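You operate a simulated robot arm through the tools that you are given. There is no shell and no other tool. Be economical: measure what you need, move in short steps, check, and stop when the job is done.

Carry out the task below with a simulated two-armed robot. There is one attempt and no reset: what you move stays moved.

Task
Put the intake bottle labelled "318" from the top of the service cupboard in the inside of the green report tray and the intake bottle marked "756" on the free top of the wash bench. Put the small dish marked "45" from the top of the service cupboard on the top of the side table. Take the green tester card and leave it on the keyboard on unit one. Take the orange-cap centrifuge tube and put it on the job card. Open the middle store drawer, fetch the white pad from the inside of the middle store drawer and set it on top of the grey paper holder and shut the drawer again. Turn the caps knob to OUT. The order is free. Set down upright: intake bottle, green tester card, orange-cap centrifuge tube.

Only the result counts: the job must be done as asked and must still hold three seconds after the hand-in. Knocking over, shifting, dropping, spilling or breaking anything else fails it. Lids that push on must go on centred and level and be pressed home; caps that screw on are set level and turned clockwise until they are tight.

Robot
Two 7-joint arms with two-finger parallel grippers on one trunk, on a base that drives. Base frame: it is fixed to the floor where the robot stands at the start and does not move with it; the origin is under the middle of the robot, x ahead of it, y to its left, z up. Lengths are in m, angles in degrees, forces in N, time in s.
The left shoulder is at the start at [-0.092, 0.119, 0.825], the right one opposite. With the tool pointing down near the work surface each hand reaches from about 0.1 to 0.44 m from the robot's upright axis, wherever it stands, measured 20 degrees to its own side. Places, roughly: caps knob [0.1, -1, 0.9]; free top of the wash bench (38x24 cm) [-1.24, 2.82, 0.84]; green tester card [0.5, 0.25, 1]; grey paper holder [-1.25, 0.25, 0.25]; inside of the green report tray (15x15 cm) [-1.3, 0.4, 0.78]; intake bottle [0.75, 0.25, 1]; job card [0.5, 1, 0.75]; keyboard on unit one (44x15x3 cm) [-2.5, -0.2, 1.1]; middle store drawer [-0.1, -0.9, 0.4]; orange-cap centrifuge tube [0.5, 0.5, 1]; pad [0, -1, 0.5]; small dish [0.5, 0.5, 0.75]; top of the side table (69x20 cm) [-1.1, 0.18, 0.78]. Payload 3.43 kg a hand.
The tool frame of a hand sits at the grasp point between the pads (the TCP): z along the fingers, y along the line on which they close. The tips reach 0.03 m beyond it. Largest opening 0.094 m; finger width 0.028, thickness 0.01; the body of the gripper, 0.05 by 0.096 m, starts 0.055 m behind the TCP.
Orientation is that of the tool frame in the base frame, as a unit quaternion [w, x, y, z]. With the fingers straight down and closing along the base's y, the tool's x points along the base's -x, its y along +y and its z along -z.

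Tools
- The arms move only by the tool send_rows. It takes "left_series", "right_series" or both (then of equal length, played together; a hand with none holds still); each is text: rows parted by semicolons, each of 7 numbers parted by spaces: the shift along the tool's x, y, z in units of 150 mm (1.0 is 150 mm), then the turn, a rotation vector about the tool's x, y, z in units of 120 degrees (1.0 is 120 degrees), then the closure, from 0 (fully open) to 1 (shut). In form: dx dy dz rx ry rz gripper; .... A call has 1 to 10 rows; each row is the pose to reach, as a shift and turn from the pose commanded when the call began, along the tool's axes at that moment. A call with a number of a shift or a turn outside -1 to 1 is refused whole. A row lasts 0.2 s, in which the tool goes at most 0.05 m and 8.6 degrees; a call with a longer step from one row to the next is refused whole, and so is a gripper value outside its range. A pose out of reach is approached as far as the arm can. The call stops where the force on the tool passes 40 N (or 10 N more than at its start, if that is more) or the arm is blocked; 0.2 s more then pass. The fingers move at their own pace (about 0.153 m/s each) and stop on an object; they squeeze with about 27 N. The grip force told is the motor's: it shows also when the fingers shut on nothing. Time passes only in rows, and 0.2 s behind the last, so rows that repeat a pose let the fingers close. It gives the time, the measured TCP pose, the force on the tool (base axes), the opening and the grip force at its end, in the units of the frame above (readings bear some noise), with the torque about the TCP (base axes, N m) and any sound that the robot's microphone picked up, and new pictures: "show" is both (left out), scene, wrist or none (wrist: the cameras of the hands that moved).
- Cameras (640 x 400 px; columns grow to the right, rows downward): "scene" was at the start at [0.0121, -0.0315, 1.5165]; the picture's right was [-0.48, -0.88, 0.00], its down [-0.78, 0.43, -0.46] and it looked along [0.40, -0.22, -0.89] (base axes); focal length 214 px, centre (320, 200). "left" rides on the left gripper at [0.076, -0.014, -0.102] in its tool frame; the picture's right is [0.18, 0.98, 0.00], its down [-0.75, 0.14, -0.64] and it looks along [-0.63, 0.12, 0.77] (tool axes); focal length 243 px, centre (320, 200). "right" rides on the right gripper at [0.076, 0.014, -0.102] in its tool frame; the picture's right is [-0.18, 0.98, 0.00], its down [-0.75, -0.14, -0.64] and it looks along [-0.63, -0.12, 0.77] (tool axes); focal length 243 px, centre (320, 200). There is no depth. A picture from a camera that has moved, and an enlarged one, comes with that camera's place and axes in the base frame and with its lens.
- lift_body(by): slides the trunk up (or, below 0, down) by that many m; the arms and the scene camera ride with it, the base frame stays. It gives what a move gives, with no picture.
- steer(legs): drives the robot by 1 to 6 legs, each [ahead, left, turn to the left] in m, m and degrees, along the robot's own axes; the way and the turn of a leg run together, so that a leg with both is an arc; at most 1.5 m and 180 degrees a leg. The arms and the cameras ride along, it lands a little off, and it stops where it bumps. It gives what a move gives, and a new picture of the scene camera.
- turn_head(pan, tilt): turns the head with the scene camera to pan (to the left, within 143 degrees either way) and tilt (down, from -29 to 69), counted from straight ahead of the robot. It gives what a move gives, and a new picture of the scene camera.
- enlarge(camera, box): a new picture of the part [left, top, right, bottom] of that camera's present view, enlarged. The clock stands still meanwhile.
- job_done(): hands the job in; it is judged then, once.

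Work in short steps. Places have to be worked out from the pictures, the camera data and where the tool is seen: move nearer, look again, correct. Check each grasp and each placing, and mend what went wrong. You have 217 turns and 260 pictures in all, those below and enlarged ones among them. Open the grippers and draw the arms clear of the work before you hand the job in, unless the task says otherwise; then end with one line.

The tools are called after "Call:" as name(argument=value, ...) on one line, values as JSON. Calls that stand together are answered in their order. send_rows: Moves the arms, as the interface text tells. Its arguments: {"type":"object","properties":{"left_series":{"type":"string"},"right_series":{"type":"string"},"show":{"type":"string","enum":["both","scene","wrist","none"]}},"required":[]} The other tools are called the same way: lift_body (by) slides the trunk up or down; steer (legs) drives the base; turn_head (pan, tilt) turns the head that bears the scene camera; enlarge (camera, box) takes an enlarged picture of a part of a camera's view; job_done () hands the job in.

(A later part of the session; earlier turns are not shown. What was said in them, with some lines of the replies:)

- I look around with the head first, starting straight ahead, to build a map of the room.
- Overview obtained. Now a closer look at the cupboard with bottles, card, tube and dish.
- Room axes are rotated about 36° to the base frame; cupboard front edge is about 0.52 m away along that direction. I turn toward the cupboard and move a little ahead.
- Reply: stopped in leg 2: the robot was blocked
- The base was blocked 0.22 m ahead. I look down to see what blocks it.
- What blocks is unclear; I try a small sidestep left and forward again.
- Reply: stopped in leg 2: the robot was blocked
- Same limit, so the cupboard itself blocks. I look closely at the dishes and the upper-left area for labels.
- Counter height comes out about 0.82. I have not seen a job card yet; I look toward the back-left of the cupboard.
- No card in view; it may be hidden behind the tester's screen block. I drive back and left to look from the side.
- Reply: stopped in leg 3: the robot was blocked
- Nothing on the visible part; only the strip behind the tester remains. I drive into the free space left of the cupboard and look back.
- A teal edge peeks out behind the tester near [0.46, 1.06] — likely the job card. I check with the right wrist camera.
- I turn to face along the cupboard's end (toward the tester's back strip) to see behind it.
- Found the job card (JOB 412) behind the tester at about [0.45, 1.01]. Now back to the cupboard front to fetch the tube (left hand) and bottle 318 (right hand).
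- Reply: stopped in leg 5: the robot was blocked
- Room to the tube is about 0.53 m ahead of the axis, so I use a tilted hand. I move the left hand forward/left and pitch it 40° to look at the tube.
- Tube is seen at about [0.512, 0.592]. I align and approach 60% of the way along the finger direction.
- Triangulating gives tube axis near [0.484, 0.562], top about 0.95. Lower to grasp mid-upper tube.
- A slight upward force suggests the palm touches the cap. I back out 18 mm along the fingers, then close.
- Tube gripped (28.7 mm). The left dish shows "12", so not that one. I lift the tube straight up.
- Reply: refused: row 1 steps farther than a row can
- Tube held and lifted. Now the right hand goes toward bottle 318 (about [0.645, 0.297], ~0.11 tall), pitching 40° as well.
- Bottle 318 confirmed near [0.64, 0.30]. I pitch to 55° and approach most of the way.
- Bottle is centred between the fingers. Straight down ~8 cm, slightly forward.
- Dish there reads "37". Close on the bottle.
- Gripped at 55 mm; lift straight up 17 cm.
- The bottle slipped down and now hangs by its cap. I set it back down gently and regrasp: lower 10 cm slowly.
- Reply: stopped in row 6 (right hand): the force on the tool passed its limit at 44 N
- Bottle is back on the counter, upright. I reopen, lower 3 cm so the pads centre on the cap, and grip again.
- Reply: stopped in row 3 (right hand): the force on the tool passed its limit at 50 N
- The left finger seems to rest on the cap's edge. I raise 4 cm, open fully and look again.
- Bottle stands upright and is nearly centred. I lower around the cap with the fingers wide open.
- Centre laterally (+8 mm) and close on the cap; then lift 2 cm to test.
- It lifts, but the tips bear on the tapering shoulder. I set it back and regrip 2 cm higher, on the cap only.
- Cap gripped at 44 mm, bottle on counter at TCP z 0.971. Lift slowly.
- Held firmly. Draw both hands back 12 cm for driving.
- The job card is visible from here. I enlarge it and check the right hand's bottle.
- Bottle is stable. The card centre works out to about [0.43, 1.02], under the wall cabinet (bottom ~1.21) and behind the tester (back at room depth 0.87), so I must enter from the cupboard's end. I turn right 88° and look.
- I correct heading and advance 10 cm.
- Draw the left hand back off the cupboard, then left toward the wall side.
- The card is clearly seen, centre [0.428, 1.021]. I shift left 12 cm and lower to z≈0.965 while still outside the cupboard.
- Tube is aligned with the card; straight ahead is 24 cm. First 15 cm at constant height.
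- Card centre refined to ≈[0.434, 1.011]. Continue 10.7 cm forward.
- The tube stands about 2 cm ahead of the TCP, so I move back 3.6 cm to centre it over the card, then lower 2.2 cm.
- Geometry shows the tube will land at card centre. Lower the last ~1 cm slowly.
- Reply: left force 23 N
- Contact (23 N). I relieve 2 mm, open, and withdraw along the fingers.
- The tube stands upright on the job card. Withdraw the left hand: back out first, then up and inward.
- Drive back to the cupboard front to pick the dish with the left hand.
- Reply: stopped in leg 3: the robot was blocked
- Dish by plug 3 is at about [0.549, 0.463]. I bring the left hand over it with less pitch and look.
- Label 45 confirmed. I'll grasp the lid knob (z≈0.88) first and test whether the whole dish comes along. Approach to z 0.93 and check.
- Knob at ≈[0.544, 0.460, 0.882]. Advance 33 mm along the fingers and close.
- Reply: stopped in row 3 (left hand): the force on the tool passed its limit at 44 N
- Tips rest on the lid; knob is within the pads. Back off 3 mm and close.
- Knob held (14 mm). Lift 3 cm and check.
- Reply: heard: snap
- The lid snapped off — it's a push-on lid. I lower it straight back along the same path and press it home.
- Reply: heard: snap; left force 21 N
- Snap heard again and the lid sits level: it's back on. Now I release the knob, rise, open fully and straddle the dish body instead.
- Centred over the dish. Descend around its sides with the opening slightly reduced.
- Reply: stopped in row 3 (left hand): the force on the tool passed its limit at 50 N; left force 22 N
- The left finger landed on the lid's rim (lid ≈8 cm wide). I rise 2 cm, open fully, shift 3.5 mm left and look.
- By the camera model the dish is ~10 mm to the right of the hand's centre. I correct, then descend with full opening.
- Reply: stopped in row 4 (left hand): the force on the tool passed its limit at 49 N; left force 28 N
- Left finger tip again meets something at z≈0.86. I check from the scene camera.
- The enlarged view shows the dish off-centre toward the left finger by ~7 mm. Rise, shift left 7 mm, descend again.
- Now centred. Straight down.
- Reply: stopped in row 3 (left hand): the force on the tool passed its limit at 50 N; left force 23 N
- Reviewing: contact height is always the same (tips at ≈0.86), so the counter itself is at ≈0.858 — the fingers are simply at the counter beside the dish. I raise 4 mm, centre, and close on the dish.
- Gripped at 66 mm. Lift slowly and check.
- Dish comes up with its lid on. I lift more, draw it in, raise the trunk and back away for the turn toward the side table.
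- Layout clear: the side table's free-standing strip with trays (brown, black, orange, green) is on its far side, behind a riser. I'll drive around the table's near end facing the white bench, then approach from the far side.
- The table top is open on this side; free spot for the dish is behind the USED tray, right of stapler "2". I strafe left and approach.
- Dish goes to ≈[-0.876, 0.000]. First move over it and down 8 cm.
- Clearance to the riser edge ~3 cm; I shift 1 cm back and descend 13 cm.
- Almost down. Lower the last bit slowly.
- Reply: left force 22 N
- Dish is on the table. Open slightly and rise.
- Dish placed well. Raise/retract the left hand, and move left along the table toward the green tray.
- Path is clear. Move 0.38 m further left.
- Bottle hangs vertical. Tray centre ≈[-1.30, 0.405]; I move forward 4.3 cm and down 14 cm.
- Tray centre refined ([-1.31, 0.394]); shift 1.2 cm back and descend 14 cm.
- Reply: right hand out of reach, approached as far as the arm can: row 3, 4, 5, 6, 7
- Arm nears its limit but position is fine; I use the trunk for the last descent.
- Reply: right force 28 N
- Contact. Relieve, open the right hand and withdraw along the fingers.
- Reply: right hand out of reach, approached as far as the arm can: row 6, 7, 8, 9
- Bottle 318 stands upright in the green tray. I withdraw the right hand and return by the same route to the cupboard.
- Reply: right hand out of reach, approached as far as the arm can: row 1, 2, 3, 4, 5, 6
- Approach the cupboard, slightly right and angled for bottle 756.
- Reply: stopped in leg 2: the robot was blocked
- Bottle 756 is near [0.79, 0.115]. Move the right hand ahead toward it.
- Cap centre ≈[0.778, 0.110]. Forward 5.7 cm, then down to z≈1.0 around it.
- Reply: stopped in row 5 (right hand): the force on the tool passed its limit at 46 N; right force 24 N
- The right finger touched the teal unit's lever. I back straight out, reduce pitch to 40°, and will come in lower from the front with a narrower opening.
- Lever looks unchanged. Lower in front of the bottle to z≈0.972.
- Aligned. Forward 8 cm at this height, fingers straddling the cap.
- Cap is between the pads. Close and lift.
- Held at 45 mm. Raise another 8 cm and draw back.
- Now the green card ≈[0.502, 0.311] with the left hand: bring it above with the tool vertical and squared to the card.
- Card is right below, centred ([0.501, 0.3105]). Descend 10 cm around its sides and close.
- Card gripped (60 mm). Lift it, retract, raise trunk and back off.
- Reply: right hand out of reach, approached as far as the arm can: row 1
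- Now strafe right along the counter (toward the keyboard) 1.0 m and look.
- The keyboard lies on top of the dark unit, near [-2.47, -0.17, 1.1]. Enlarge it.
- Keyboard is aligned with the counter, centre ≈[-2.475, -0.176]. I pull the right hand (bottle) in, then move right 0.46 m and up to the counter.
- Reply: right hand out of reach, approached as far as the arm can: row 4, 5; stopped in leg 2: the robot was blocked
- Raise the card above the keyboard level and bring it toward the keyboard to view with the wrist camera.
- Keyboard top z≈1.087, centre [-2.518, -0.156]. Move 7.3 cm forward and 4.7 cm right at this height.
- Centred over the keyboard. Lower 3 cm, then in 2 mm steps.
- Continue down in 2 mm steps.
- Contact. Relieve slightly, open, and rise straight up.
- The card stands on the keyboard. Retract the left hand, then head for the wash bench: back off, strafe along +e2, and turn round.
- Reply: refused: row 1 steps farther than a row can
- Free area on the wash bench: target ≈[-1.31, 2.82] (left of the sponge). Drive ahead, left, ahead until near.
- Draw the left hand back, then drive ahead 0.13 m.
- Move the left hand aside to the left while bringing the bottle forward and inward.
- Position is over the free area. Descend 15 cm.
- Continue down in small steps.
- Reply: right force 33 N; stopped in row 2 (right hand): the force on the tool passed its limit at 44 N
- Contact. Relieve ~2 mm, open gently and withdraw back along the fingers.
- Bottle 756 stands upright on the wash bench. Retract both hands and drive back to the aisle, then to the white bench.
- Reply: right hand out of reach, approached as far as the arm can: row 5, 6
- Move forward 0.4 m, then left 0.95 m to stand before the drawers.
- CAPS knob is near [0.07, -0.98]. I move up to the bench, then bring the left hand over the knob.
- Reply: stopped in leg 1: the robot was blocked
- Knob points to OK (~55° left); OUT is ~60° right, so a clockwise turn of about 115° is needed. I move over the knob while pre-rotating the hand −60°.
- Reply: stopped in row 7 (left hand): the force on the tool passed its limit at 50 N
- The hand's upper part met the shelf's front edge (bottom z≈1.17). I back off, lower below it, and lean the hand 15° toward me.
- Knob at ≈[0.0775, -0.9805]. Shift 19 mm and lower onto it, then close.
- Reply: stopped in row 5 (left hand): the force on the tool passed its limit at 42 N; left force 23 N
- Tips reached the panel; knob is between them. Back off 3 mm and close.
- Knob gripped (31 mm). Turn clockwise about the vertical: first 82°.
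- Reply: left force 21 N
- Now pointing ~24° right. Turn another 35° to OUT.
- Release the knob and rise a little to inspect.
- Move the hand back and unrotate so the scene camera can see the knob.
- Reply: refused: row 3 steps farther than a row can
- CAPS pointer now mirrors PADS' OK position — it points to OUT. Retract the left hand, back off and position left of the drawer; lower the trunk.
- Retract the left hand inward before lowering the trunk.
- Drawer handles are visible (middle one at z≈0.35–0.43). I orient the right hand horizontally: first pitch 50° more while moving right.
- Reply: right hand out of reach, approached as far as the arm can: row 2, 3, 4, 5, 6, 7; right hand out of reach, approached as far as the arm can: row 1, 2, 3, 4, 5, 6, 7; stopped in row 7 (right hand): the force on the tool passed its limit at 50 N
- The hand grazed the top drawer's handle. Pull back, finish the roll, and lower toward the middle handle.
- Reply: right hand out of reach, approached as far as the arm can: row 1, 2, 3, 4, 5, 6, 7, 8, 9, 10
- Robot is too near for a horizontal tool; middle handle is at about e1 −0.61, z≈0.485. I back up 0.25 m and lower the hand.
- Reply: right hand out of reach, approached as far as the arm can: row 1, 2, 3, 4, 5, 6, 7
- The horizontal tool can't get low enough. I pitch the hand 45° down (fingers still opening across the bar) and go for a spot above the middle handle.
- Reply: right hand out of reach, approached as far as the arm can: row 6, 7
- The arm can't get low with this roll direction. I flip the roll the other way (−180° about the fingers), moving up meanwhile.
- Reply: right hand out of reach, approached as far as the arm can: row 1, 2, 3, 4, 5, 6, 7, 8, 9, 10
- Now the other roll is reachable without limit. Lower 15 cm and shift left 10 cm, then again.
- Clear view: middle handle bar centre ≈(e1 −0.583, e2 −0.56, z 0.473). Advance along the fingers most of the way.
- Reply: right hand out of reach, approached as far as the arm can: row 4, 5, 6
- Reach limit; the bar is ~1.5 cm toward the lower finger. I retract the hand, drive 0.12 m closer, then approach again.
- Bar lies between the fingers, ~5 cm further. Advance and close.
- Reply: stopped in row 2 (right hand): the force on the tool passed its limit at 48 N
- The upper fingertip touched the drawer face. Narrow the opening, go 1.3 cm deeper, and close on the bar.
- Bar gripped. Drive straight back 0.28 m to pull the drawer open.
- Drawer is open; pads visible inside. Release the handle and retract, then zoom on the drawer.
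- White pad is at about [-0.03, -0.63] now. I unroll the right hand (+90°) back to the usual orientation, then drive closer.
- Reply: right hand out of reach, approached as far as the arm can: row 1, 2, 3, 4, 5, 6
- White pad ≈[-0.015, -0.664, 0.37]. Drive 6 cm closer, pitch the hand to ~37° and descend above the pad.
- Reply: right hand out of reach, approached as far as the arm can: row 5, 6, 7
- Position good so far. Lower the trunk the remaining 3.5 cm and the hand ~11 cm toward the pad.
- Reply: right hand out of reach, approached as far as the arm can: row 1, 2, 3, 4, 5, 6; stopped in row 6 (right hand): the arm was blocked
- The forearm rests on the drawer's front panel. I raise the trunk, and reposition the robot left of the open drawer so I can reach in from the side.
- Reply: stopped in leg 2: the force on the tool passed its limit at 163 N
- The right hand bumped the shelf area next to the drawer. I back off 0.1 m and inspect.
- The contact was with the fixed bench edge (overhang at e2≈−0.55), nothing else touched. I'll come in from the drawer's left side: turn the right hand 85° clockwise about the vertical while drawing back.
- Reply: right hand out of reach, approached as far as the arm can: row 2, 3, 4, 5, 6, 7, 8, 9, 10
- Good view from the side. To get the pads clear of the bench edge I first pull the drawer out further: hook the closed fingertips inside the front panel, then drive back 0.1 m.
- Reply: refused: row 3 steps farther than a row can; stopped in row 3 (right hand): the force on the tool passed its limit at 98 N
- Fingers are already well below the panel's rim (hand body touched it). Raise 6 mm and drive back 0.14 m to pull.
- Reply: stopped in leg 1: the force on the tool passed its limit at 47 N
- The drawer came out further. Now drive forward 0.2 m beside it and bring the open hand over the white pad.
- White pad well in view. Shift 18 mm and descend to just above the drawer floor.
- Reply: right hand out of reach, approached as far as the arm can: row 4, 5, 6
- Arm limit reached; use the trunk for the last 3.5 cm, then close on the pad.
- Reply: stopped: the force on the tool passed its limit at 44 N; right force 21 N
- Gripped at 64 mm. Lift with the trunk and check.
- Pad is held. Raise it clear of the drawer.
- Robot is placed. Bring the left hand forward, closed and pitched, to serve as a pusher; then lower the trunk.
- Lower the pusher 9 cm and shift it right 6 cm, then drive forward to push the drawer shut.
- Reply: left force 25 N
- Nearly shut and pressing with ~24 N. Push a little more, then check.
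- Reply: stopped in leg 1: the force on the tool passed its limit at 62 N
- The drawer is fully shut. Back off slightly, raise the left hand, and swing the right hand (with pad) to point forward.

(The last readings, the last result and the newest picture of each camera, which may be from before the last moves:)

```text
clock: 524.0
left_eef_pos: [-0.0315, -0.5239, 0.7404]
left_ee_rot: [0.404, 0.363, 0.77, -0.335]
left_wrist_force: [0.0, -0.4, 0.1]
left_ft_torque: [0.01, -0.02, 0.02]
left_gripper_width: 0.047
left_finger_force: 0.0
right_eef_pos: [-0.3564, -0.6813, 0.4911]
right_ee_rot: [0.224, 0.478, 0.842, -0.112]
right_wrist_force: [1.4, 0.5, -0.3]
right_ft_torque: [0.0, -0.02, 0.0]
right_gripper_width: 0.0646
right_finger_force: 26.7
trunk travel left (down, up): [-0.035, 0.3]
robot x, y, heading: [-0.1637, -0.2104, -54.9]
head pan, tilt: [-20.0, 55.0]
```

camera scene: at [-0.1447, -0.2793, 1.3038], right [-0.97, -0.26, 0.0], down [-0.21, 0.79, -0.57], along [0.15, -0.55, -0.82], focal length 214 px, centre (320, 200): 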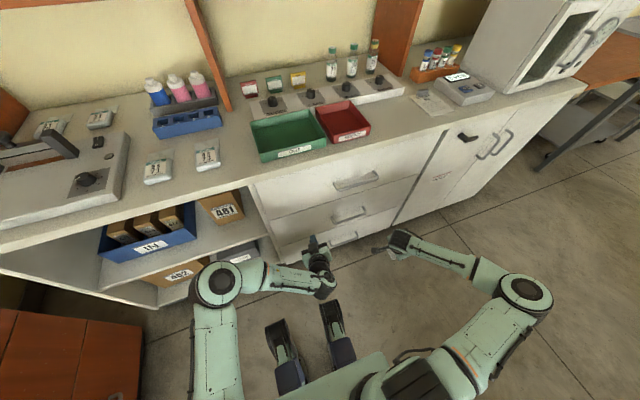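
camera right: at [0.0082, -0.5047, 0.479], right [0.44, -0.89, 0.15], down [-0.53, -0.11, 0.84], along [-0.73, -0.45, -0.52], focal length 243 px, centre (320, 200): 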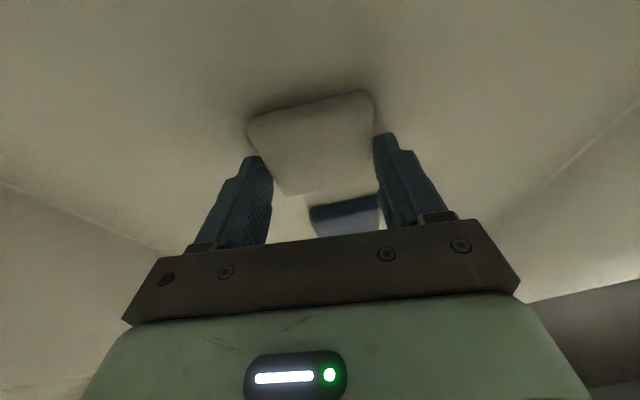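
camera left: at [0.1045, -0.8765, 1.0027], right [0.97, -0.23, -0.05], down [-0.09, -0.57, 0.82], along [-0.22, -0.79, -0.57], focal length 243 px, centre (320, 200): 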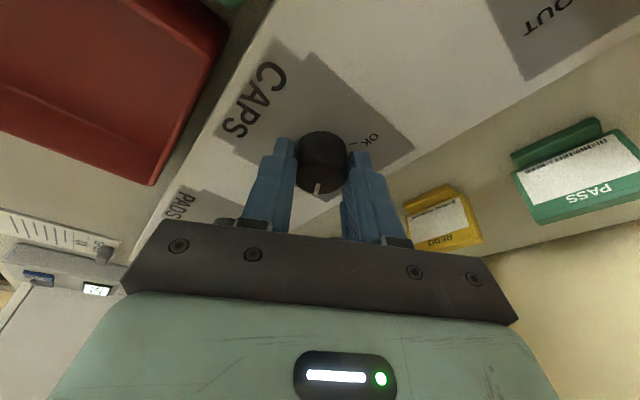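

Pull the right hand inward and drive around to the far side of the side table.

Call:
send_rows(right_series="0 0.25 0 0 0 0 1;0 0.5 0 0 0 0 1;0 0.75 0 0 0 0 1;0 1 0 0 0 0 1;0 1 0 0 0 0 1", show="none")

Call:
steer(legs=[[0, -1.2, 0], [0, 0, 91], [0, 1.2, 0]])

Call:
turn_head(pan=0, tilt=45)

```text
clock: 525.2
left_eef_pos: [-0.0315, -0.5229, 0.7404]
left_ee_rot: [0.404, 0.364, 0.769, -0.336]
left_wrist_force: [-0.1, -0.2, 0.3]
left_ft_torque: [-0.02, -0.01, -0.01]
left_gripper_width: 0.0469
left_finger_force: 0.1
right_eef_pos: [-0.2266, -0.6047, 0.4958]
right_ee_rot: [0.223, 0.479, 0.842, -0.112]
right_wrist_force: [0.1, -0.6, -0.2]
right_ft_torque: [0.01, 0.01, 0.02]
right_gripper_width: 0.065
right_finger_force: 27.2
trunk travel left (down, up): [-0.035, 0.3]
robot x, y, heading: [-0.161, -0.2076, -55.0]
head pan, tilt: [-20.0, 55.0]
```

```text
clock: 539.1
left_eef_pos: [-0.8226, -0.8741, 0.7414]
left_ee_rot: [0.525, -0.181, 0.831, -0.022]
left_wrist_force: [0.3, 0.0, 0.0]
left_ft_torque: [-0.01, 0.01, -0.02]
left_gripper_width: 0.0472
left_finger_force: 0.1
right_eef_pos: [-0.7954, -1.0952, 0.4943]
right_ee_rot: [0.244, -0.119, 0.962, 0.042]
right_wrist_force: [-0.1, -0.3, -0.4]
right_ft_torque: [0.01, 0.01, -0.03]
right_gripper_width: 0.0649
right_finger_force: 26.8
trunk travel left (down, up): [-0.035, 0.3]
robot x, y, heading: [-1.1601, -0.921, 19.9]
head pan, tilt: [-20.0, 55.0]
stopped in leg 2: the robot was blocked; the commanded pose is now the measured one
camera scene: at [-1.0909, -0.919, 1.304], right [0.0, -1.0, 0.0], down [-0.82, 0.0, -0.58], along [0.58, 0.0, -0.82], focal length 214 px, centre (320, 200)
```

scene: 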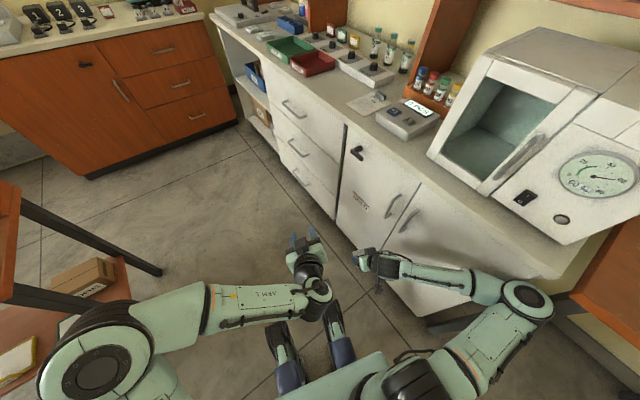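

```text
clock: 540.0
left_eef_pos: [-0.8241, -0.8725, 0.7422]
left_ee_rot: [0.526, -0.181, 0.83, -0.022]
left_wrist_force: [0.6, -0.4, -0.6]
left_ft_torque: [0.03, 0.02, 0.02]
left_gripper_width: 0.0468
left_finger_force: 0.1
right_eef_pos: [-0.796, -1.0939, 0.4931]
right_ee_rot: [0.244, -0.12, 0.961, 0.042]
right_wrist_force: [0.9, -0.5, 0.3]
right_ft_torque: [0.02, 0.02, -0.01]
right_gripper_width: 0.0647
right_finger_force: 26.8
trunk travel left (down, up): [-0.035, 0.3]
robot x, y, heading: [-1.1607, -0.9221, 20.2]
head pan, tilt: [0.0, 45.0]
camera scene: at [-1.0881, -0.8914, 1.3174], right [0.34, -0.94, 0.0], down [-0.66, -0.24, -0.71], along [0.67, 0.24, -0.71], focal length 214 px, centre (320, 200)
```

scene: 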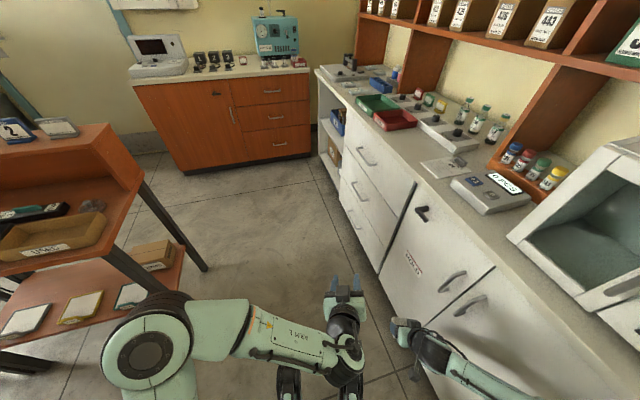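

The low right elbow met the bench while turning. I raise the trunk (elbows clear everything), finish the turn and strafe along the table.

Call:
lift_body(by=0.3)

Call:
steer(legs=[[-0.03, 0.08, 0], [0, 0, 16], [0, 1.1, 0]])

```text
clock: 541.3
left_eef_pos: [-0.8203, -0.8771, 0.8533]
left_ee_rot: [0.526, -0.18, 0.831, -0.018]
left_wrist_force: [-0.2, 0.9, -0.4]
left_ft_torque: [0.0, -0.03, 0.01]
left_gripper_width: 0.0472
left_finger_force: 0.0
right_eef_pos: [-0.8145, -1.0568, 0.5782]
right_ee_rot: [0.212, -0.089, 0.965, 0.127]
right_wrist_force: [-0.1, 0.0, 0.4]
right_ft_torque: [0.01, 0.0, 0.07]
right_gripper_width: 0.0648
right_finger_force: 27.1
trunk travel left (down, up): [-0.145, 0.191]
robot x, y, heading: [-1.1545, -0.9191, 20.0]
head pan, tilt: [0.0, 45.0]
stopped: the arm was blocked; the commanded pose is now the measured one
```

```text
clock: 553.1
left_eef_pos: [-1.5319, 0.1704, 0.8512]
left_ee_rot: [0.525, -0.281, 0.802, 0.045]
left_wrist_force: [0.2, -0.1, 0.3]
left_ft_torque: [0.0, 0.0, 0.01]
left_gripper_width: 0.0469
left_finger_force: 0.0
right_eef_pos: [-1.4803, -0.0051, 0.5783]
right_ee_rot: [0.197, -0.207, 0.947, 0.148]
right_wrist_force: [0.3, -0.5, -1.4]
right_ft_torque: [-0.01, 0.0, 0.01]
right_gripper_width: 0.0643
right_finger_force: 27.0
trunk travel left (down, up): [-0.145, 0.191]
robot x, y, heading: [-1.8466, 0.0446, 34.2]
head pan, tilt: [0.0, 45.0]
camera scene: at [-1.8084, 0.069, 1.4357], right [0.56, -0.83, 0.0], down [-0.59, -0.4, -0.71], along [0.59, 0.4, -0.71], focal length 214 px, centre (320, 200)
```

scene: 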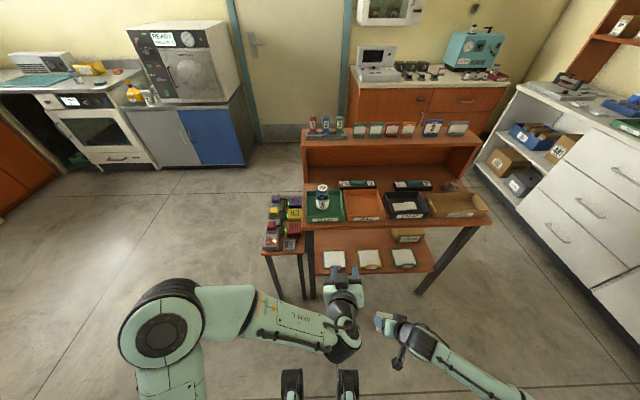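

Good view of the table. Zoom on the paper holders.

Call:
enlarge(camera="scene", box=[290, 225, 450, 325])

```text
4.00 times, centred on (370, 275) of scene
camera zoom: at [-1.8084, 0.069, 1.4357], right [0.56, -0.83, 0.0], down [-0.59, -0.4, -0.71], along [0.59, 0.4, -0.71], focal length 858 px, centre (120, -100)
```

zoom: 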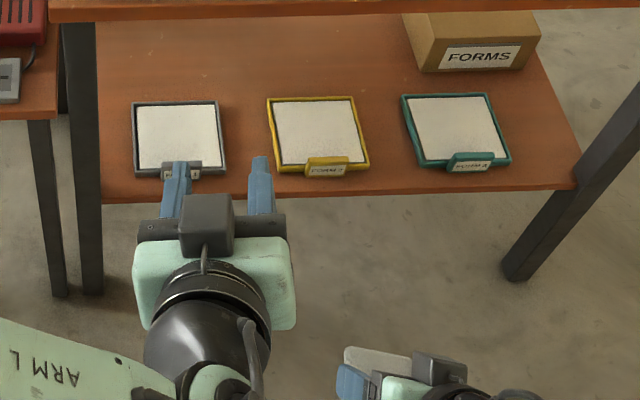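

Grey holder centre ≈[-1.25, 0.35]. Level the pad, pull the left hand back and up, lower the trunk, and move 0.2 m closer.

Call:
send_rows(left_series="-0.1 0.1 -0.25 0 0 0 0.3;-0.25 0.2 -0.45 0 0 0 0.3;-0.4 0.35 -0.65 0 0 0 0.3;-0.6 0.5 -0.75 0 0 0 0.3;-0.75 0.7 -0.75 0 0 0 0.3;-0.75 0.7 -0.75 0 0 0 0.3", right_series="0 0 0 0.036 0 0 1;0 0 0 0.072 0 0 1;0 0 0 0.107 0 0 1;0 0 0 0.107 0 0 1;0 0 0 0.107 0 0 1;0 0 0 0.107 0 0 1", show="none")

Call:
lift_body(by=-0.13)

Call:
steer(legs=[[0.2, 0.03, 1.5]])

Call:
enlarge(camera="right", box=[0, 0, 640, 400])

```text
clock: 554.5
left_eef_pos: [-1.643, 0.2646, 0.9749]
left_ee_rot: [0.525, -0.28, 0.803, 0.044]
left_wrist_force: [1.0, 0.3, 0.3]
left_ft_torque: [0.03, 0.0, -0.03]
left_gripper_width: 0.0657
left_finger_force: 0.1
right_eef_pos: [-1.4813, -0.0048, 0.5785]
right_ee_rot: [0.22, -0.183, 0.957, 0.041]
right_wrist_force: [-0.2, 0.1, 0.3]
right_ft_torque: [0.0, -0.02, 0.03]
right_gripper_width: 0.0645
right_finger_force: 27.1
trunk travel left (down, up): [-0.145, 0.191]
robot x, y, heading: [-1.8475, 0.0424, 33.9]
head pan, tilt: [0.0, 45.0]
```

```text
clock: 556.1
left_eef_pos: [-1.6428, 0.2634, 0.8458]
left_ee_rot: [0.525, -0.281, 0.802, 0.045]
left_wrist_force: [-0.1, 0.8, -0.8]
left_ft_torque: [-0.02, -0.02, 0.03]
left_gripper_width: 0.0656
left_finger_force: 0.0
right_eef_pos: [-1.4806, -0.0041, 0.4494]
right_ee_rot: [0.22, -0.183, 0.957, 0.041]
right_wrist_force: [0.1, 0.8, 0.1]
right_ft_torque: [0.0, -0.04, 0.01]
right_gripper_width: 0.0645
right_finger_force: 26.9
trunk travel left (down, up): [-0.015, 0.321]
robot x, y, heading: [-1.849, 0.0461, 33.9]
head pan, tilt: [0.0, 45.0]
```

```text
clock: 557.7
left_eef_pos: [-1.502, 0.4066, 0.8441]
left_ee_rot: [0.524, -0.29, 0.799, 0.05]
left_wrist_force: [0.4, -0.3, -0.1]
left_ft_torque: [0.0, -0.02, 0.0]
left_gripper_width: 0.066
left_finger_force: 0.0
right_eef_pos: [-1.3322, 0.1429, 0.45]
right_ee_rot: [0.219, -0.195, 0.955, 0.044]
right_wrist_force: [0.1, -0.3, -1.3]
right_ft_torque: [0.02, 0.0, 0.0]
right_gripper_width: 0.0647
right_finger_force: 27.0
trunk travel left (down, up): [-0.015, 0.321]
robot x, y, heading: [-1.6993, 0.1836, 35.6]
head pan, tilt: [0.0, 45.0]
camera scene: at [-1.6303, 0.2314, 1.2987], right [0.58, -0.81, 0.0], down [-0.58, -0.41, -0.71], along [0.58, 0.41, -0.71], focal length 214 px, centre (320, 200)
```

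scene: 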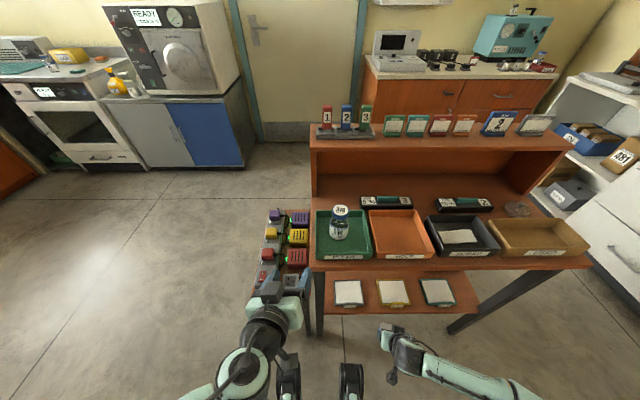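

```text
1.00 times, centred on (320, 200) of right (not enlarged: the box is as wide or as high as the picture)
camera zoom: at [-1.4427, 0.112, 0.5072], right [-0.23, 0.97, 0.08], down [0.42, 0.03, 0.91], along [0.88, 0.24, -0.42], focal length 243 px, centre (320, 200)
```

zoom: 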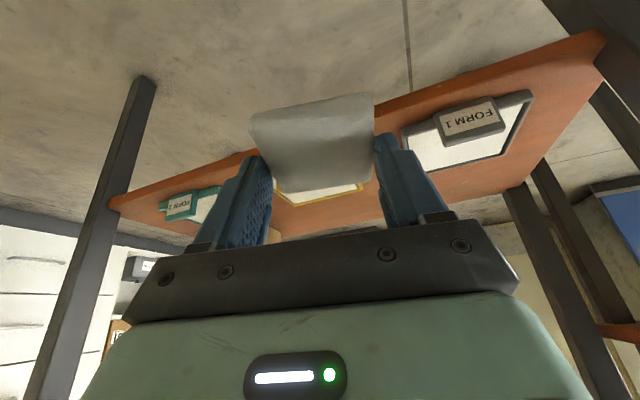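

Grey holder "FORM 1" is at ≈[-1.263, 0.350, 0.34]. Move the pad left 15 cm, then forward over it under the table top.

Call:
send_rows(right_series="0 0.25 0 0 0 0 1;0 0.5 0 -0.012 0 -0.025 1;0 0.75 0 -0.024 0 -0.05 1;0 1 0 -0.036 0 -0.075 1;-0.2 1 0.1 -0.047 0 -0.098 1;-0.4 1 0.2 -0.047 0 -0.098 1;-0.6 1 0.3 -0.047 0 -0.098 1;-0.77 1 0.37 -0.047 0 -0.098 1;-0.77 1 0.37 -0.047 0 -0.098 1", show="both")

```text
clock: 559.7
left_eef_pos: [-1.501, 0.4063, 0.8451]
left_ee_rot: [0.524, -0.291, 0.799, 0.051]
left_wrist_force: [-0.2, -0.2, 0.0]
left_ft_torque: [0.0, 0.02, 0.04]
left_gripper_width: 0.0658
left_finger_force: 0.0
right_eef_pos: [-1.2851, 0.301, 0.4485]
right_ee_rot: [0.212, -0.302, 0.927, 0.069]
right_wrist_force: [-0.1, -0.7, -0.1]
right_ft_torque: [0.0, 0.02, 0.01]
right_gripper_width: 0.0645
right_finger_force: 26.6
right hand out of reach, approached as far as the arm can: row 4, 5, 6, 7, 8, 9
trunk travel left (down, up): [-0.015, 0.321]
robot x, y, heading: [-1.7002, 0.183, 35.5]
head pan, tilt: [0.0, 45.0]
camera scene: at [-1.6305, 0.2312, 1.2987], right [0.58, -0.81, 0.0], down [-0.58, -0.41, -0.71], along [0.58, 0.41, -0.71], focal length 214 px, centre (320, 200)
camera right: at [-1.3843, 0.2451, 0.5063], right [-0.45, 0.89, 0.08], down [0.41, 0.12, 0.91], along [0.8, 0.44, -0.42], focal length 243 px, centre (320, 200)
```

scene: 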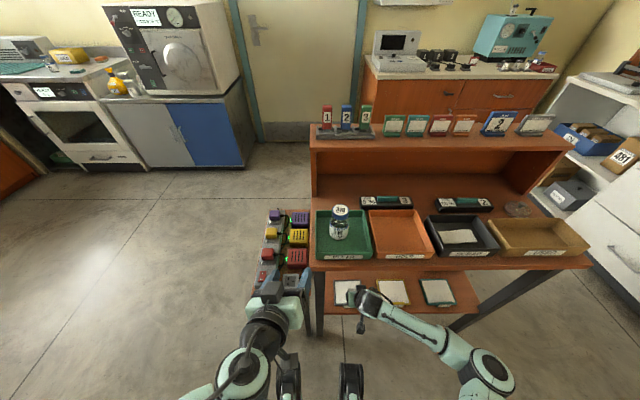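
right: 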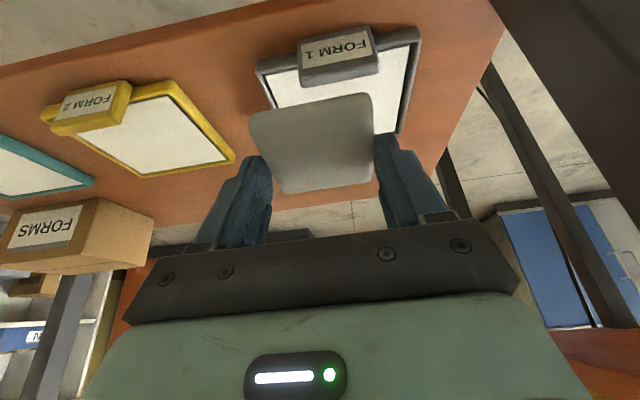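

Arm limit reached; the remaining offset is 3.8 cm ahead and 2.9 cm left — do it with the base.

Call:
steer(legs=[[0.038, 0.029, 0]])

Call:
enlarge(camera="right", box=[0, 0, 640, 400])

```text
clock: 560.7
left_eef_pos: [-1.4864, 0.4533, 0.8451]
left_ee_rot: [0.524, -0.29, 0.799, 0.05]
left_wrist_force: [-0.3, -0.2, -0.7]
left_ft_torque: [0.01, 0.0, -0.02]
left_gripper_width: 0.0659
left_finger_force: 0.2
right_eef_pos: [-1.2699, 0.3474, 0.448]
right_ee_rot: [0.212, -0.303, 0.927, 0.069]
right_wrist_force: [0.0, -1.0, 0.2]
right_ft_torque: [0.02, 0.0, -0.03]
right_gripper_width: 0.0648
right_finger_force: 27.1
trunk travel left (down, up): [-0.015, 0.321]
robot x, y, heading: [-1.6836, 0.2268, 35.3]
head pan, tilt: [0.0, 45.0]
camera scene: at [-1.616, 0.2779, 1.2987], right [0.58, -0.81, 0.0], down [-0.58, -0.41, -0.71], along [0.58, 0.41, -0.71], focal length 214 px, centre (320, 200)
```

scene: 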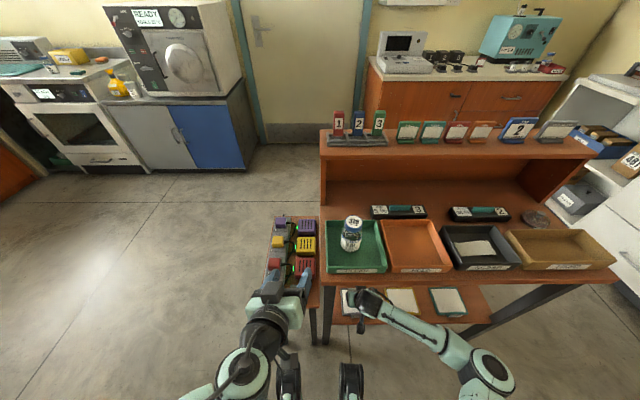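

```text
1.00 times, centred on (320, 200) of right (not enlarged: the box is as wide or as high as the picture)
camera zoom: at [-1.37, 0.2918, 0.5062], right [-0.45, 0.89, 0.08], down [0.41, 0.12, 0.91], along [0.8, 0.44, -0.42], focal length 243 px, centre (320, 200)
```

zoom: 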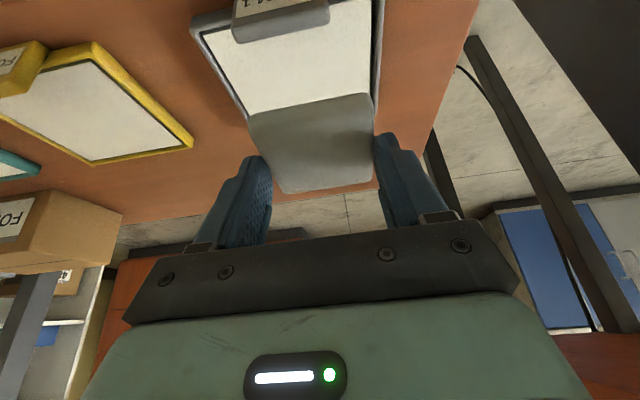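

Pad is over the holder. Lower: trunk 1.5 cm, then the arm in small steps until contact.

Call:
lift_body(by=-0.015)

Call:
send_rows(right_series="0.03 0 0.06 0 0 0 1;0.06 0 0.12 0 0 0 1;0.09 0 0.18 0 0 0 1;0.115 0 0.24 0 0 0 1;0.115 0 0.24 0 0 0 1", show="wrist")

```text
clock: 561.3
left_eef_pos: [-1.4863, 0.4537, 0.8305]
left_ee_rot: [0.524, -0.29, 0.799, 0.05]
left_wrist_force: [-0.7, 0.0, 0.3]
left_ft_torque: [-0.01, 0.03, -0.01]
left_gripper_width: 0.0655
left_finger_force: 0.1
right_eef_pos: [-1.2703, 0.3474, 0.4328]
right_ee_rot: [0.212, -0.303, 0.927, 0.07]
right_wrist_force: [-0.9, 0.2, 0.4]
right_ft_torque: [-0.02, -0.02, 0.01]
right_gripper_width: 0.0645
right_finger_force: 26.4
trunk travel left (down, up): [0.0, 0.335]
robot x, y, heading: [-1.6903, 0.2293, 35.4]
head pan, tilt: [0.0, 45.0]
```

```text
clock: 562.5
left_eef_pos: [-1.4867, 0.4539, 0.8308]
left_ee_rot: [0.524, -0.29, 0.799, 0.051]
left_wrist_force: [-0.5, -0.1, -0.5]
left_ft_torque: [-0.01, 0.02, -0.03]
left_gripper_width: 0.0657
left_finger_force: 0.0
right_eef_pos: [-1.2691, 0.3464, 0.3947]
right_ee_rot: [0.212, -0.303, 0.927, 0.07]
right_wrist_force: [0.3, 0.0, -0.7]
right_ft_torque: [0.0, 0.01, 0.02]
right_gripper_width: 0.0644
right_finger_force: 27.1
trunk travel left (down, up): [0.0, 0.335]
robot x, y, heading: [-1.6815, 0.2274, 35.7]
head pan, tilt: [0.0, 45.0]
camera right: at [-1.3691, 0.29, 0.4515], right [-0.45, 0.89, 0.08], down [0.41, 0.12, 0.91], along [0.8, 0.44, -0.41], focal length 243 px, centre (320, 200)
```

right: 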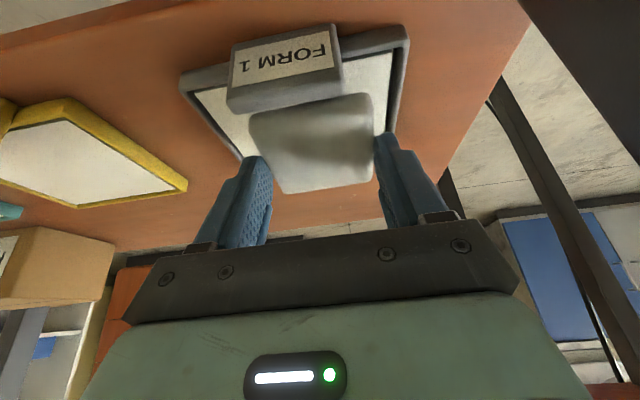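

Pad's front edge might land on the clip; shift 1.8 cm forward, then lower slowly.

Call:
send_rows(right_series="-0.05 0 0.026 0 0 0 1;-0.108 0 0.052 0 0 0 1;-0.095 0 0.08 0 0 0 1;-0.08 0 0.11 0 0 0 1;-0.065 0 0.14 0 0 0 1;-0.05 0 0.17 0 0 0 1;-0.035 0 0.2 0 0 0 1;-0.035 0 0.2 0 0 0 1", show="wrist")

```text
clock: 564.3
left_eef_pos: [-1.4861, 0.453, 0.8306]
left_ee_rot: [0.524, -0.29, 0.799, 0.05]
left_wrist_force: [-0.2, 0.9, 0.0]
left_ft_torque: [-0.01, -0.02, -0.05]
left_gripper_width: 0.0659
left_finger_force: 0.2
right_eef_pos: [-1.2548, 0.3416, 0.3739]
right_ee_rot: [0.212, -0.302, 0.927, 0.069]
right_wrist_force: [-1.2, 0.4, -0.4]
right_ft_torque: [0.0, 0.01, 0.01]
right_gripper_width: 0.0644
right_finger_force: 27.1
right hand out of reach, approached as far as the arm can: row 1, 2, 3, 4, 5, 6, 7, 8
trunk travel left (down, up): [0.0, 0.335]
robot x, y, heading: [-1.6855, 0.2288, 35.5]
head pan, tilt: [0.0, 45.0]
camera right: at [-1.3558, 0.2866, 0.4313], right [-0.45, 0.89, 0.08], down [0.41, 0.12, 0.91], along [0.8, 0.44, -0.42], focal length 243 px, centre (320, 200)
```

right: 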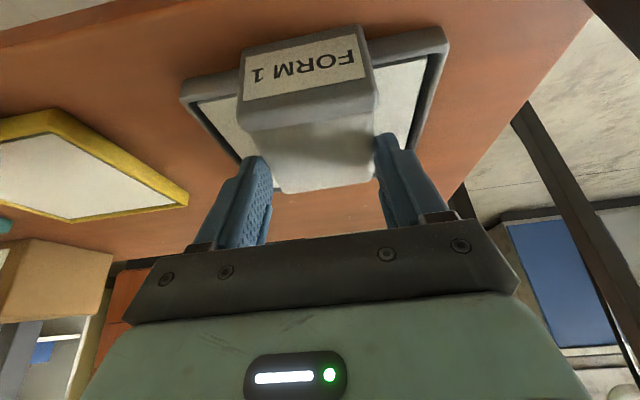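

No contact yet and the arm is at its limit. I nudge the base 3 cm forward and let the arm come back 2 cm and down further.

Call:
steer(legs=[[0.03, 0, 0]])

Call:
send_rows(right_series="0.05 0 0.03 0 0 0 1;0.1 0 0.06 0 0 0 1;0.15 0 0.09 0 0 0 1;0.207 0 0.122 0 0 0 1;0.207 0 0.122 0 0 0 1", show="wrist")

```text
clock: 565.1
left_eef_pos: [-1.461, 0.472, 0.8299]
left_ee_rot: [0.524, -0.29, 0.799, 0.051]
left_wrist_force: [-1.1, 1.1, -0.6]
left_ft_torque: [0.0, 0.0, 0.06]
left_gripper_width: 0.0657
left_finger_force: 0.1
right_eef_pos: [-1.231, 0.3595, 0.3724]
right_ee_rot: [0.213, -0.302, 0.927, 0.069]
right_wrist_force: [0.5, 0.8, 0.7]
right_ft_torque: [-0.01, 0.0, 0.04]
right_gripper_width: 0.065
right_finger_force: 26.9
trunk travel left (down, up): [0.0, 0.335]
robot x, y, heading: [-1.6608, 0.246, 35.5]
head pan, tilt: [0.0, 45.0]
camera scene: at [-1.59, 0.2962, 1.2886], right [0.58, -0.81, 0.0], down [-0.58, -0.41, -0.71], along [0.58, 0.41, -0.71], focal length 214 px, centre (320, 200)
```

scene: 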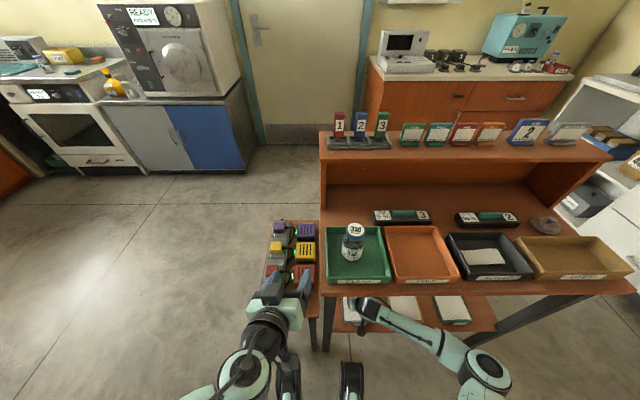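

```text
clock: 566.0
left_eef_pos: [-1.4617, 0.4705, 0.8302]
left_ee_rot: [0.524, -0.29, 0.799, 0.05]
left_wrist_force: [0.1, 0.1, -0.1]
left_ft_torque: [0.0, 0.01, 0.01]
left_gripper_width: 0.0658
left_finger_force: 0.0
right_eef_pos: [-1.2401, 0.3535, 0.3575]
right_ee_rot: [0.22, -0.302, 0.924, 0.074]
right_wrist_force: [-2.9, -2.6, 9.5]
right_ft_torque: [-0.22, 0.08, -0.02]
right_gripper_width: 0.0645
right_finger_force: 26.9
trunk travel left (down, up): [0.0, 0.335]
robot x, y, heading: [-1.6595, 0.2458, 35.5]
head pan, tilt: [0.0, 45.0]
stopped in row 4 (right hand): the force on the tool passed its limit at 46 N (the readings are from after the stop); the commanded pose is now the measured one
camera right: at [-1.3397, 0.2981, 0.4132], right [-0.45, 0.89, 0.09], down [0.39, 0.11, 0.91], along [0.8, 0.44, -0.4], focal length 243 px, centre (320, 200)
```

right: 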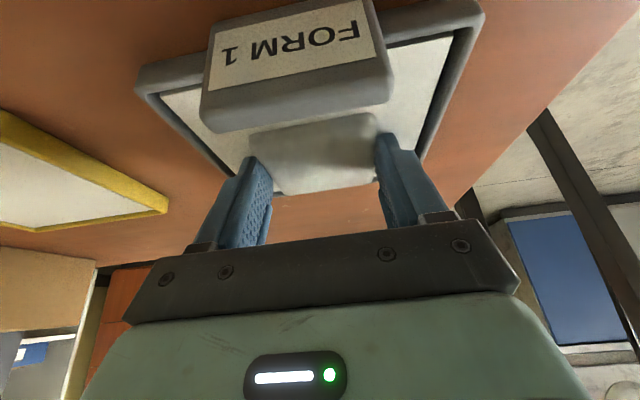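

Pad touches the holder. Ease up 4 mm and back 8 mm, then open.

Call:
send_rows(right_series="0.036 0 -0.047 0 0 0 1;0.036 0 -0.03 0 0 0 1;0.036 0 -0.03 0 0 0 0.8;0.036 0 -0.03 0 0 0 0.6;0.036 0 -0.03 0 0 0 0.4;0.036 0 -0.03 0 0 0 0.2;-0.05 0 -0.2 0 0 0 0.2;-0.1 0 -0.4 0 0 0 0.2;-0.1 0 -0.4 0 0 0 0.2", show="wrist")

```text
clock: 568.0
left_eef_pos: [-1.4628, 0.4714, 0.8289]
left_ee_rot: [0.524, -0.29, 0.799, 0.05]
left_wrist_force: [0.2, 0.7, 0.0]
left_ft_torque: [0.01, 0.01, 0.02]
left_gripper_width: 0.0658
left_finger_force: 0.0
right_eef_pos: [-1.2505, 0.3466, 0.4134]
right_ee_rot: [0.219, -0.304, 0.924, 0.074]
right_wrist_force: [-0.3, 0.7, 0.2]
right_ft_torque: [-0.02, -0.01, 0.0]
right_gripper_width: 0.0751
right_finger_force: 0.0
trunk travel left (down, up): [0.0, 0.335]
robot x, y, heading: [-1.6589, 0.2491, 35.4]
head pan, tilt: [0.0, 45.0]
camera right: at [-1.3518, 0.2898, 0.4703], right [-0.45, 0.89, 0.09], down [0.39, 0.11, 0.91], along [0.8, 0.44, -0.4], focal length 243 px, centre (320, 200)
```

right: 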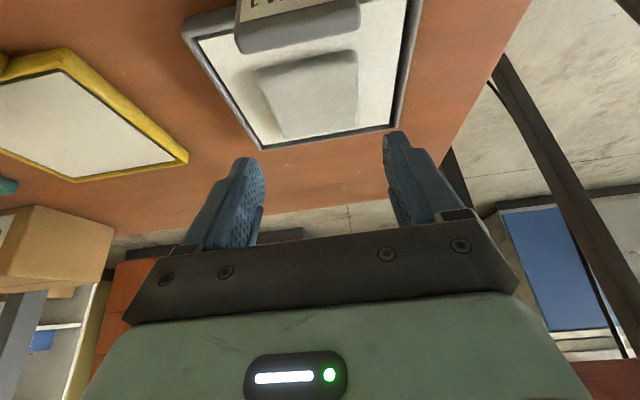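

The pad lies flat on the grey paper holder. Withdraw: back the robot out, and look over the table; also check the keyboard behind me.

Call:
steer(legs=[[-0.22, 0, 0]])

Call:
lift_body(by=0.25)

Call:
turn_head(pan=143, tilt=30)

```text
clock: 569.7
left_eef_pos: [-1.6391, 0.3448, 0.8302]
left_ee_rot: [0.523, -0.292, 0.799, 0.051]
left_wrist_force: [0.6, -0.4, -0.4]
left_ft_torque: [0.0, 0.0, 0.01]
left_gripper_width: 0.0658
left_finger_force: 0.0
right_eef_pos: [-1.4283, 0.221, 0.4141]
right_ee_rot: [0.22, -0.304, 0.924, 0.075]
right_wrist_force: [-0.2, 0.4, -0.4]
right_ft_torque: [0.01, -0.01, 0.01]
right_gripper_width: 0.0753
right_finger_force: 0.1
trunk travel left (down, up): [0.0, 0.335]
robot x, y, heading: [-1.8343, 0.126, 35.8]
head pan, tilt: [0.0, 45.0]
camera scene: at [-1.767, 0.1698, 1.2886], right [0.58, -0.81, 0.0], down [-0.57, -0.41, -0.71], along [0.57, 0.41, -0.71], focal length 214 px, centre (320, 200)
```

scene: 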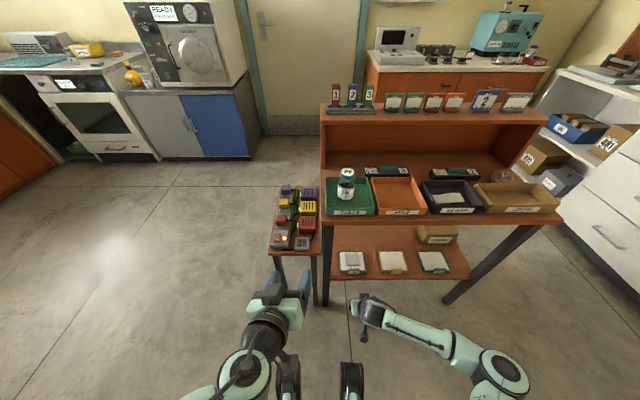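

```text
clock: 572.3
left_eef_pos: [-1.6388, 0.3456, 1.08]
left_ee_rot: [0.524, -0.292, 0.799, 0.052]
left_wrist_force: [-0.4, -0.2, 0.0]
left_ft_torque: [-0.01, -0.01, -0.01]
left_gripper_width: 0.0657
left_finger_force: 0.1
right_eef_pos: [-1.4285, 0.2216, 0.6637]
right_ee_rot: [0.219, -0.305, 0.924, 0.075]
right_wrist_force: [0.8, 1.2, -0.6]
right_ft_torque: [0.01, -0.02, 0.02]
right_gripper_width: 0.0752
right_finger_force: 0.2
trunk travel left (down, up): [-0.25, 0.085]
robot x, y, heading: [-1.8392, 0.1188, 35.8]
head pan, tilt: [0.0, 45.0]
```

```text
clock: 574.5
left_eef_pos: [-1.6382, 0.345, 1.0803]
left_ee_rot: [0.524, -0.291, 0.798, 0.052]
left_wrist_force: [0.5, -0.1, -0.5]
left_ft_torque: [0.01, -0.01, 0.02]
left_gripper_width: 0.0659
left_finger_force: 0.2
right_eef_pos: [-1.428, 0.221, 0.663]
right_ee_rot: [0.219, -0.305, 0.924, 0.074]
right_wrist_force: [-1.1, -0.4, -0.5]
right_ft_torque: [0.01, -0.05, -0.03]
right_gripper_width: 0.0752
right_finger_force: 0.1
trunk travel left (down, up): [-0.25, 0.085]
robot x, y, heading: [-1.8402, 0.1199, 35.6]
head pan, tilt: [143.0, 30.0]
camera scene: at [-1.963, 0.0961, 1.5616], right [0.02, 1.0, 0.0], down [0.5, -0.01, -0.87], along [-0.87, 0.02, -0.5], focal length 214 px, centre (320, 200)
```

scene: 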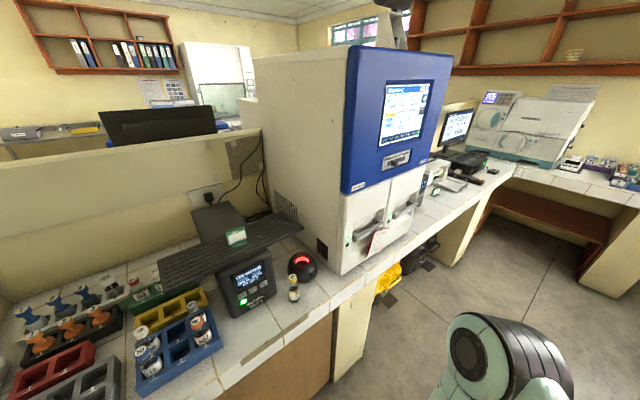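

The card stands on the keyboard, pad on the grey holder, bottle and dish in place. Open both grippers fully, arms are clear.

Call:
send_rows(left_series="0 0 0 0 0 0 0;0 0 0 0 0 0 0;0 0 0 0 0 0 0", right_series="0 0 0 0 0 0 0;0 0 0 0 0 0 0;0 0 0 0 0 0 0", show="none")

Call:
job_done()

```text
clock: 575.3
left_eef_pos: [-1.6381, 0.3456, 1.0797]
left_ee_rot: [0.524, -0.292, 0.799, 0.052]
left_wrist_force: [-0.2, -0.5, -0.3]
left_ft_torque: [0.01, 0.02, 0.01]
left_gripper_width: 0.0938
left_finger_force: 0.1
right_eef_pos: [-1.4281, 0.2204, 0.6652]
right_ee_rot: [0.219, -0.305, 0.924, 0.074]
right_wrist_force: [-0.3, 0.2, -0.4]
right_ft_torque: [0.0, -0.01, -0.01]
right_gripper_width: 0.094
right_finger_force: 0.1
trunk travel left (down, up): [-0.25, 0.085]
robot x, y, heading: [-1.8371, 0.1187, 35.7]
head pan, tilt: [143.0, 30.0]
```

```text
The job is handed in.
```

All the placements, the drawer and the CAPS knob were done, and I handed the job in. On the way the arms bumped the teal unit's lever, the shelf edge and the white bench. The dish "45" lid also came off and was pressed back on. I saw nothing displaced, but I did not re-check every spot.
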